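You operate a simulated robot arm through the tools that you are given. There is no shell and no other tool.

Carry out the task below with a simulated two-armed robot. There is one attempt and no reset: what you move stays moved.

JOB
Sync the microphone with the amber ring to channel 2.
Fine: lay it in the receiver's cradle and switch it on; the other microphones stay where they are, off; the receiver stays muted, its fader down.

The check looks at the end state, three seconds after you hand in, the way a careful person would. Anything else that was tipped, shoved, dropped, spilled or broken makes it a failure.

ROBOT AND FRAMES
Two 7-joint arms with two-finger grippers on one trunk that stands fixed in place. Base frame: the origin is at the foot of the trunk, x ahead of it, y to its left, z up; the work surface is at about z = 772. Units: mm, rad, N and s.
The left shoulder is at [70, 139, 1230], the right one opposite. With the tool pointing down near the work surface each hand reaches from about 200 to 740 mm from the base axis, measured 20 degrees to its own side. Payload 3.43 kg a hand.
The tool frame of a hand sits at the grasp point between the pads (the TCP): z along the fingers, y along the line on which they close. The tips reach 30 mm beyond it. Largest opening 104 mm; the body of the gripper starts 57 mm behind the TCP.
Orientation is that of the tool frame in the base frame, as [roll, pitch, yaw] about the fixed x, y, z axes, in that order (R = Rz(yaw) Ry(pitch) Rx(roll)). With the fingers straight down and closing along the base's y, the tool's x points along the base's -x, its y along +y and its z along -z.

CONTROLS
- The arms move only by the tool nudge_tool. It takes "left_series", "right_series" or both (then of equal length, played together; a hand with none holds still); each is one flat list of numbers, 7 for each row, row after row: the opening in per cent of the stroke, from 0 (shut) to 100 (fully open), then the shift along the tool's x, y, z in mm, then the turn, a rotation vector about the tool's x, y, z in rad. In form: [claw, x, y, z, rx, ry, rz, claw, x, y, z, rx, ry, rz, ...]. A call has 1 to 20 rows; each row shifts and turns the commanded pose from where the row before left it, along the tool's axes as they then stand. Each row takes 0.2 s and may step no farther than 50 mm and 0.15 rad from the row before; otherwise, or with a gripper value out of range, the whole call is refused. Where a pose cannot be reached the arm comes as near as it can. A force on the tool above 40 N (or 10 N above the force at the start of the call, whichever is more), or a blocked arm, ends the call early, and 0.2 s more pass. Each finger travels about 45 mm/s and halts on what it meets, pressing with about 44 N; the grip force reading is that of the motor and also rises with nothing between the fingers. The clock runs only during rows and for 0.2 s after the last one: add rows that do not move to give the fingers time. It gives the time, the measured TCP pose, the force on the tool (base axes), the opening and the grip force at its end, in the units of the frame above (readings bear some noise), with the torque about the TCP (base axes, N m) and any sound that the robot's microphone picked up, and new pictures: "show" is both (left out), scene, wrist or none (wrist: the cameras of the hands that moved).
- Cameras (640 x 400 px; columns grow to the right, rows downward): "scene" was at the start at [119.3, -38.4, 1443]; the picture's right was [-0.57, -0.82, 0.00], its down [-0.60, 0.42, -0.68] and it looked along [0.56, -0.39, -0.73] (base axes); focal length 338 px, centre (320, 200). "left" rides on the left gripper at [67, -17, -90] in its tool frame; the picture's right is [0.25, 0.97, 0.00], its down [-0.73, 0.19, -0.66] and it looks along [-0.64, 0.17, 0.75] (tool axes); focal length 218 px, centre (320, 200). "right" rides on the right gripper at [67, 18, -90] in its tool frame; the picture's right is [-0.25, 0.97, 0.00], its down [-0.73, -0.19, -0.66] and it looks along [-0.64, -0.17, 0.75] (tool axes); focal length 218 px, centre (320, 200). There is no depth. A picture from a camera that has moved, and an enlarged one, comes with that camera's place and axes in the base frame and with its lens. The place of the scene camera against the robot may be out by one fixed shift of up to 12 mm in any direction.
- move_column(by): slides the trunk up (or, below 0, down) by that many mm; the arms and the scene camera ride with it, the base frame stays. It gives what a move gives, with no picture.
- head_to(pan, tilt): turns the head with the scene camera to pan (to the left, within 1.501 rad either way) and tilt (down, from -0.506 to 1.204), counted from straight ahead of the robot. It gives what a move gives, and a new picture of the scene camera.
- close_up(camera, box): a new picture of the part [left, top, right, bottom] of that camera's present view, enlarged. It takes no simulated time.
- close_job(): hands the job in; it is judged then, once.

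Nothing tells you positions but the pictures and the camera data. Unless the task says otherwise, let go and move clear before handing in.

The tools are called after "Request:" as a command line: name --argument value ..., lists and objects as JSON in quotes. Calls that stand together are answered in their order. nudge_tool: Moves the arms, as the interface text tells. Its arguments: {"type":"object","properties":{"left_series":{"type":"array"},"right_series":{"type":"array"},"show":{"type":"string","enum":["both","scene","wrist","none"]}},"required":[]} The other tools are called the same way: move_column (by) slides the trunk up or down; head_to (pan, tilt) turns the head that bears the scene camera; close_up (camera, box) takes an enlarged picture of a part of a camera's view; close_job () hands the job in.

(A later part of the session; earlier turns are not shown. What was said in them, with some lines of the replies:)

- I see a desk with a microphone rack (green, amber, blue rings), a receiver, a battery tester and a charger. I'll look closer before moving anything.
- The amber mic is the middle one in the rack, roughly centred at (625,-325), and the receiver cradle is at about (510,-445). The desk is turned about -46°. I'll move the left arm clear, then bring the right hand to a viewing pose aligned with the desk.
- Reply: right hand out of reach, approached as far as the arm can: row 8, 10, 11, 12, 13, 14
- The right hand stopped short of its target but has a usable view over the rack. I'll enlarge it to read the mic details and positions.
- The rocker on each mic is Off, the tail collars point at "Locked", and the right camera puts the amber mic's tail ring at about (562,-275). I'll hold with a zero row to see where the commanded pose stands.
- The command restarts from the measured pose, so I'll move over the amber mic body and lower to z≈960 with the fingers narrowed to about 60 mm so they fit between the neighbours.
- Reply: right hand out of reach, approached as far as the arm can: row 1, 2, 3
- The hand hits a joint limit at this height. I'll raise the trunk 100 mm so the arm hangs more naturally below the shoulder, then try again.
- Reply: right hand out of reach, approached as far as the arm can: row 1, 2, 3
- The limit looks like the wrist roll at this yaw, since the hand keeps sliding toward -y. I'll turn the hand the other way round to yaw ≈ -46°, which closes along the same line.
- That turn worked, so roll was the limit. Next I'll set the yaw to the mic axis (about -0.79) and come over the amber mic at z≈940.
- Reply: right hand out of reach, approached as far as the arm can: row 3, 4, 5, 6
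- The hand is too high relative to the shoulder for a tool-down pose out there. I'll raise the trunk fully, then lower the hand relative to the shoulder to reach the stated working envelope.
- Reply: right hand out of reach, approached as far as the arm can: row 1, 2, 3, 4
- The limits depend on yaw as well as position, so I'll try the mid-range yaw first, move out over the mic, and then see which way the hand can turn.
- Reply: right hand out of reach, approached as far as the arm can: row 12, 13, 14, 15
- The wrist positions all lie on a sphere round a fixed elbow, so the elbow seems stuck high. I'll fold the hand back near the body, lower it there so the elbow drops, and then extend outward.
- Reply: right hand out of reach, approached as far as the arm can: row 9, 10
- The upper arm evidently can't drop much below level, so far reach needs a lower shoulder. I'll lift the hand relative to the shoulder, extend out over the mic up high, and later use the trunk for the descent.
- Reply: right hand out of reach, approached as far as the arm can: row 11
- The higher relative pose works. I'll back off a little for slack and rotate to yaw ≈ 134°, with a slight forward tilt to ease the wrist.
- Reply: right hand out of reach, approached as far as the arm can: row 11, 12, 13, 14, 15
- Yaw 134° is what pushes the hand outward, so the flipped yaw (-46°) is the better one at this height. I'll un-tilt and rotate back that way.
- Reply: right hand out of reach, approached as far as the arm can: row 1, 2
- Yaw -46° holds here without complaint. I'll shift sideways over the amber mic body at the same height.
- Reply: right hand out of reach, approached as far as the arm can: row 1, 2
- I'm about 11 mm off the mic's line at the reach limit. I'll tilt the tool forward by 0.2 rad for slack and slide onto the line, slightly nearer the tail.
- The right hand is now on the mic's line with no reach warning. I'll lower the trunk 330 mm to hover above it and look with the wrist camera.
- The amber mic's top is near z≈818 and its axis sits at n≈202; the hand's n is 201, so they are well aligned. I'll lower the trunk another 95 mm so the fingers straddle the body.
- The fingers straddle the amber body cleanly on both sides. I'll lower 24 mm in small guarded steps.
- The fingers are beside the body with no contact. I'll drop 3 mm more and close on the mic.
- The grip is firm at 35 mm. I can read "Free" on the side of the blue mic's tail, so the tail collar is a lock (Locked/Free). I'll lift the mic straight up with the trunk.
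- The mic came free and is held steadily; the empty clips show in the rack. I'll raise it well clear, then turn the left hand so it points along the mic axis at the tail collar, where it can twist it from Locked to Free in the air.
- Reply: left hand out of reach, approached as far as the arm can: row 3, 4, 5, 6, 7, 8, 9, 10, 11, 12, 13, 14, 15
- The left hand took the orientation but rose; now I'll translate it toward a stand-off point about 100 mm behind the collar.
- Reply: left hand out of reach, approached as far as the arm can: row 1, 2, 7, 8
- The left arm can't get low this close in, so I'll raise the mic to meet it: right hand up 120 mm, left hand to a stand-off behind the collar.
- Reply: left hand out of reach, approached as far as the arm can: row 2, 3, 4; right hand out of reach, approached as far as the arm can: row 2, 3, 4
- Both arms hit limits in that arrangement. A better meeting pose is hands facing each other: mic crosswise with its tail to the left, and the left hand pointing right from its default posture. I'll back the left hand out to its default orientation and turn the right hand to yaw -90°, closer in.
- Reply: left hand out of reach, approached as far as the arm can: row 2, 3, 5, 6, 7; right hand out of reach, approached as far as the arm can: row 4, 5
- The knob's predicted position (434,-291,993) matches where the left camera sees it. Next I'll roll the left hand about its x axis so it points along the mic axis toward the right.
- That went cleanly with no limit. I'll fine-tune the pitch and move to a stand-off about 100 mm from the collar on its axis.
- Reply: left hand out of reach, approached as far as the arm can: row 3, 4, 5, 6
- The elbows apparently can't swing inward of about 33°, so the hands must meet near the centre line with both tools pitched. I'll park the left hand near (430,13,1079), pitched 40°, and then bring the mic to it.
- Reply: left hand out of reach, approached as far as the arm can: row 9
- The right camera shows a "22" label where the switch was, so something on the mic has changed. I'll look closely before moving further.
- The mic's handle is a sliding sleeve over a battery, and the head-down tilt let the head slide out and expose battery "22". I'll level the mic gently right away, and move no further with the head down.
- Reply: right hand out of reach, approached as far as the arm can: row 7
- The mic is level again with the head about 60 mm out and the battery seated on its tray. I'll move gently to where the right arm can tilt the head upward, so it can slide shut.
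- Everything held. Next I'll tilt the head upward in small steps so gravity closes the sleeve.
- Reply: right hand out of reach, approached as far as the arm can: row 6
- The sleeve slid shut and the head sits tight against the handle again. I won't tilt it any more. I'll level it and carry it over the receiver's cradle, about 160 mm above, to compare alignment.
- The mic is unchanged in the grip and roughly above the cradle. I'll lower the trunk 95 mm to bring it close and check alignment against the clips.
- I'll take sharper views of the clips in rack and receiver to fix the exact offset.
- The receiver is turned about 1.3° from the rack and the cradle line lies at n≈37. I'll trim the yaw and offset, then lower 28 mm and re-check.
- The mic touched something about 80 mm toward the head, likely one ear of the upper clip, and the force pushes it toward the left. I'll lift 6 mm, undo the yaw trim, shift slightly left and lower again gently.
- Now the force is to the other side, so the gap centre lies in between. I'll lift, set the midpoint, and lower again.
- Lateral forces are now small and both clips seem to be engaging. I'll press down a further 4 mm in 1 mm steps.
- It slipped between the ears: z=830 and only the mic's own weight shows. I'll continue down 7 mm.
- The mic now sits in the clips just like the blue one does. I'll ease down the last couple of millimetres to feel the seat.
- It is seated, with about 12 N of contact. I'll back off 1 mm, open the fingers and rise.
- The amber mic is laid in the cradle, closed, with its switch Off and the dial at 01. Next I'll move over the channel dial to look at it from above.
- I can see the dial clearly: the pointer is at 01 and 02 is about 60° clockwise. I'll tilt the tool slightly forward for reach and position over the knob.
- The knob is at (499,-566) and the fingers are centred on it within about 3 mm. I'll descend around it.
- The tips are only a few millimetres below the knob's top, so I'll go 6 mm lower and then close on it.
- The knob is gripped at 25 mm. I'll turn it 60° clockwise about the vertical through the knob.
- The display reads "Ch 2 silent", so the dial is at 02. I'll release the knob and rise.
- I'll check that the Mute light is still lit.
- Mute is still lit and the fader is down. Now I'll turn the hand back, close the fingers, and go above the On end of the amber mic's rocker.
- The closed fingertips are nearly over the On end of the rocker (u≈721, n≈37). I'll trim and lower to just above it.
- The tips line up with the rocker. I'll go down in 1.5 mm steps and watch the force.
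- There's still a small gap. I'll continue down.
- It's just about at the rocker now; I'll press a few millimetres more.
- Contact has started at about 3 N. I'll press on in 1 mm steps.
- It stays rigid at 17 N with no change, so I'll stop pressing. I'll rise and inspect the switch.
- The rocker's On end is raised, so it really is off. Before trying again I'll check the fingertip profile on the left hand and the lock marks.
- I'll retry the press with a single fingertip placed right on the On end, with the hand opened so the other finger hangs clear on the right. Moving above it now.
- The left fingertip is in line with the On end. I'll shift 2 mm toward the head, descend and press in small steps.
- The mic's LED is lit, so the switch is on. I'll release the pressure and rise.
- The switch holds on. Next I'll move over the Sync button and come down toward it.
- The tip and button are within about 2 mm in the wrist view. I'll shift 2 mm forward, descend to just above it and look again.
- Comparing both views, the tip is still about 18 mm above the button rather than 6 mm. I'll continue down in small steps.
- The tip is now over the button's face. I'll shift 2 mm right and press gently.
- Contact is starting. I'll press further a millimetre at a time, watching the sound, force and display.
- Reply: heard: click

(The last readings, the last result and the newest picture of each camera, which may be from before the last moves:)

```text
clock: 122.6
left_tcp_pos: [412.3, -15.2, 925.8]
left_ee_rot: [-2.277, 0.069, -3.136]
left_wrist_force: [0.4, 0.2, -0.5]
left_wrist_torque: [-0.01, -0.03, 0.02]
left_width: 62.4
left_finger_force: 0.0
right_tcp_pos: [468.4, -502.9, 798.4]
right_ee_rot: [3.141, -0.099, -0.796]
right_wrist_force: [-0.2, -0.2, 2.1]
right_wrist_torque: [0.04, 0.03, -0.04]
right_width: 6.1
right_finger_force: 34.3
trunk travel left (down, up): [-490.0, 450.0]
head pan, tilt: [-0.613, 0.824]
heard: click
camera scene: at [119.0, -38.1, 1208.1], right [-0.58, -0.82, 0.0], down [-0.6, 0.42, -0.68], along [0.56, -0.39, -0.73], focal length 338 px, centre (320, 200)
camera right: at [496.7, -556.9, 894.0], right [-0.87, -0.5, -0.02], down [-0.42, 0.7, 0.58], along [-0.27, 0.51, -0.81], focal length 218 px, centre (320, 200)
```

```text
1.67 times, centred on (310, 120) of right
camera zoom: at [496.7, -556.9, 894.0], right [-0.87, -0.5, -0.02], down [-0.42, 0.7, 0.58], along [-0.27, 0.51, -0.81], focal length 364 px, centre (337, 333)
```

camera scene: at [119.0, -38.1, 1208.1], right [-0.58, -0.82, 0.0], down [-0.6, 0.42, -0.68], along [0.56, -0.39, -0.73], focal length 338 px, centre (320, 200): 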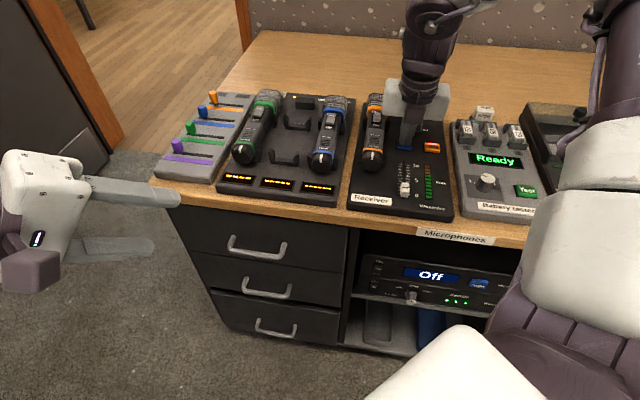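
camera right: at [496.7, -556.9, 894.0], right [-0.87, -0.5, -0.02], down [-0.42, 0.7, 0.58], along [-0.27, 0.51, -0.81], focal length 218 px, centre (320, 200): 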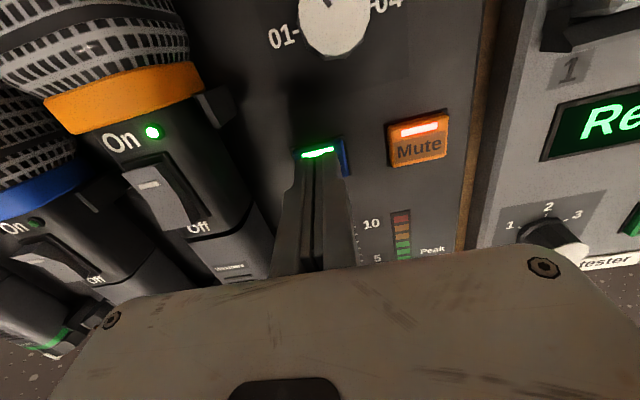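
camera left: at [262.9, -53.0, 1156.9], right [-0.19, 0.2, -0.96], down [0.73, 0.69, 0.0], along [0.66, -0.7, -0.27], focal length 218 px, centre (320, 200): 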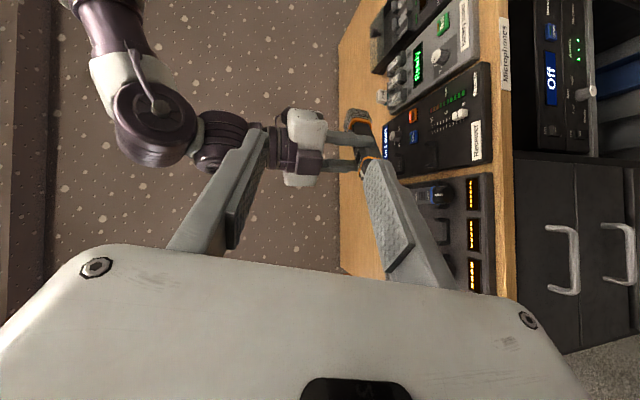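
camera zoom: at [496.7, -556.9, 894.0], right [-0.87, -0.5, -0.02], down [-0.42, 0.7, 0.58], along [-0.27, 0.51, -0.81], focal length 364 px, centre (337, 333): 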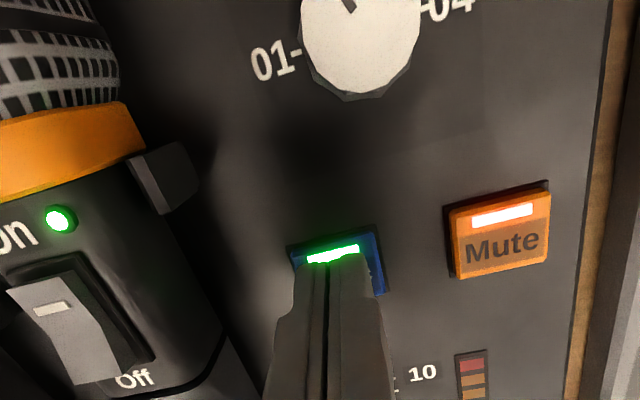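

A click was heard, the Sync light went green and the mic's LED turned green. I'll lift off straight up and read the display.

Request:
nudge_tool --right_series '[0, 0.5, 0, -4.98, 0, 0, 0, 0, 2, 0, -19.9, 0, 0, 0, 0, 3, 0, -29.9, 0, 0, 0, 0, 4, 0, -39.8, 0, 0, 0, 0, 4, 0, -39.8, 0, 0, 0, 0, 0, 0, 0, 0, 0, 0]'

Request:
close_up --camera "scene" --box '[340, 80, 460, 220]'

Request:
close_up --camera "scene" --box '[145, 80, 365, 220]'

Request:
close_up --camera "right" --box '[120, 0, 460, 200]'

```text
clock: 124.0
left_tcp_pos: [413.6, -16.3, 926.7]
left_ee_rot: [-2.277, 0.068, -3.137]
left_wrist_force: [-0.4, 0.2, 0.6]
left_wrist_torque: [-0.01, -0.01, -0.01]
left_width: 62.1
left_finger_force: 0.0
right_tcp_pos: [468.8, -502.0, 933.3]
right_ee_rot: [3.141, -0.097, -0.794]
right_wrist_force: [-0.7, -1.4, 0.2]
right_wrist_torque: [0.02, 0.03, 0.02]
right_width: 0.0
right_finger_force: 34.6
trunk travel left (down, up): [-490.0, 450.0]
head pan, tilt: [-0.613, 0.824]
camera scene: at [119.7, -39.0, 1207.9], right [-0.58, -0.82, 0.0], down [-0.6, 0.42, -0.68], along [0.56, -0.39, -0.73], focal length 338 px, centre (320, 200)
camera right: at [497.6, -557.4, 1028.8], right [-0.87, -0.5, -0.02], down [-0.42, 0.7, 0.58], along [-0.27, 0.51, -0.81], focal length 218 px, centre (320, 200)
```

scene: 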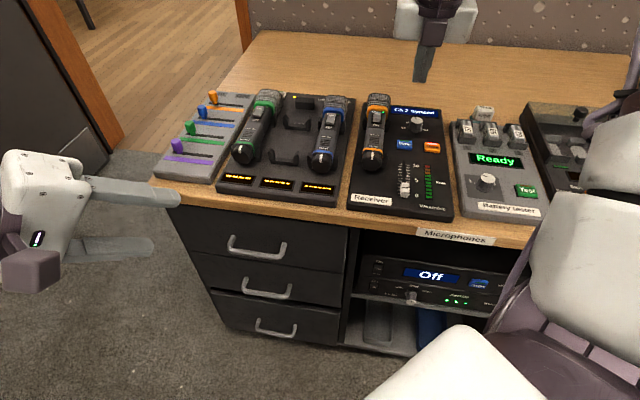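
right: 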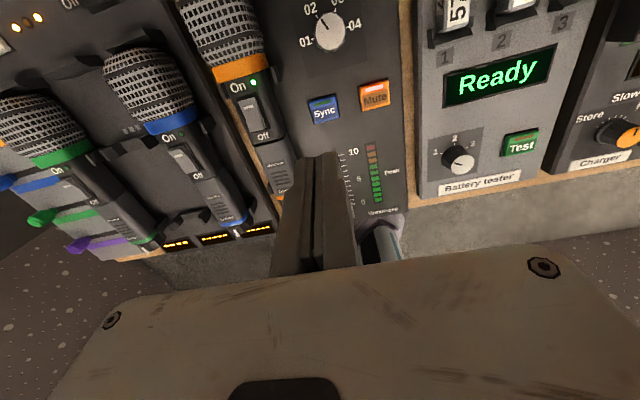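

```text
2.86 times, centred on (400, 150) of scene
camera zoom: at [119.7, -39.0, 1207.9], right [-0.58, -0.82, 0.0], down [-0.6, 0.42, -0.68], along [0.56, -0.39, -0.73], focal length 967 px, centre (91, 343)
```

zoom: 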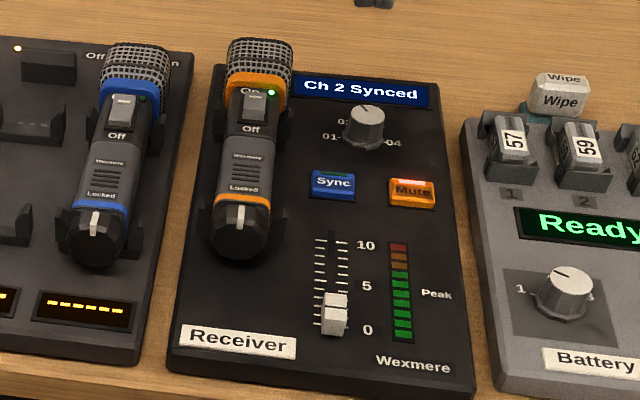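

```text
2.86 times, centred on (255, 150) of scene
camera zoom: at [119.7, -39.0, 1207.9], right [-0.58, -0.82, 0.0], down [-0.6, 0.42, -0.68], along [0.56, -0.39, -0.73], focal length 967 px, centre (506, 343)
```

zoom: 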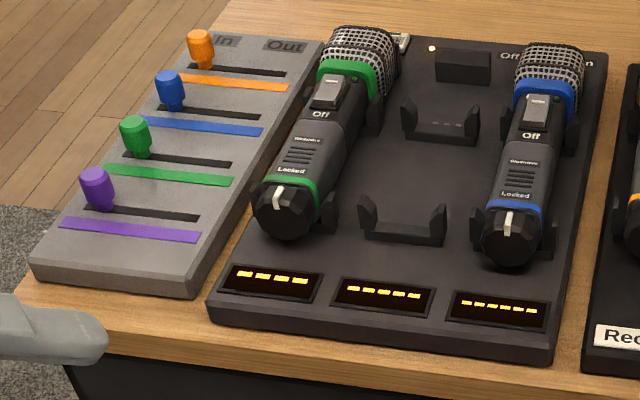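

```text
1.88 times, centred on (290, 100) of right
camera zoom: at [497.6, -557.4, 1028.8], right [-0.87, -0.5, -0.02], down [-0.42, 0.7, 0.58], along [-0.27, 0.51, -0.81], focal length 411 px, centre (376, 388)
```

zoom: 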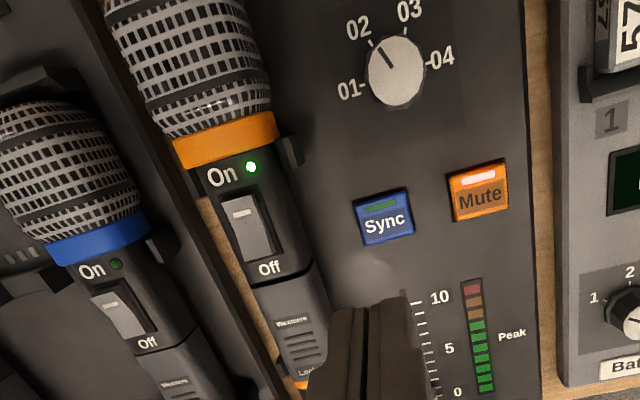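

The display reads "Ch 2 Synced". The amber mic is on with a green LED, Mute is lit, the fader is at 0, and the other two mics are off in the rack. I'll raise both arms clear and then hand in.

Request:
move_column --by 120

Request:
close_up --camera "scene" --box '[160, 80, 600, 320]'

```text
clock: 125.5
left_tcp_pos: [413.6, -16.2, 1046.8]
left_ee_rot: [-2.275, 0.069, -3.136]
left_wrist_force: [0.1, 0.3, 0.4]
left_wrist_torque: [-0.02, 0.03, 0.01]
left_width: 62.5
left_finger_force: 0.1
right_tcp_pos: [468.0, -503.4, 1054.1]
right_ee_rot: [3.138, -0.099, -0.796]
right_wrist_force: [0.6, 0.8, 0.1]
right_wrist_torque: [0.0, 0.02, -0.02]
right_width: 0.0
right_finger_force: 34.6
trunk travel left (down, up): [-610.0, 330.0]
head pan, tilt: [-0.613, 0.824]
```

```text
1.45 times, centred on (380, 200) of scene
camera zoom: at [119.6, -38.4, 1328.0], right [-0.57, -0.82, 0.0], down [-0.6, 0.42, -0.68], along [0.56, -0.39, -0.73], focal length 492 px, centre (233, 200)
```

zoom: 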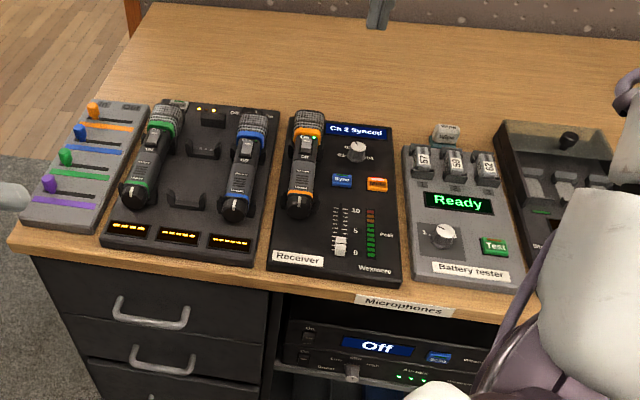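

Everything is in its final state and both arms are clear, so I'm handing in.

Request:
close_job

```text
The job is handed in.
```

The microphone with the amber ring is synced to channel 2. The receiver display reads "Ch 2 Synced", and the mic lies in the cradle switched on, with a green light.

- **Receiver:** I turned its dial from 01 to 02 and pressed Sync. Mute is still lit and the fader is still at 0.
- **Other microphones:** the green and blue ones were not touched. They are off and in their places in the rack.
- **Sleeve opened once:** I had planned to turn the mic's lock collar in mid-air. When I tilted the mic head-down for that, its handle sleeve slid open and exposed the battery. I levelled it and then tilted the head up. The sleeve slid shut with the battery still in place, and the mic was closed when I set it in the cradle. I never turned the collar, which still reads "Locked".
- **Force used:** the mic caught on the cradle's clips at first and went in with about 20 N of push. My first press on the switch, at 17 N, had no effect. The second press turned it on.

Both arms were raised clear before I handed in.
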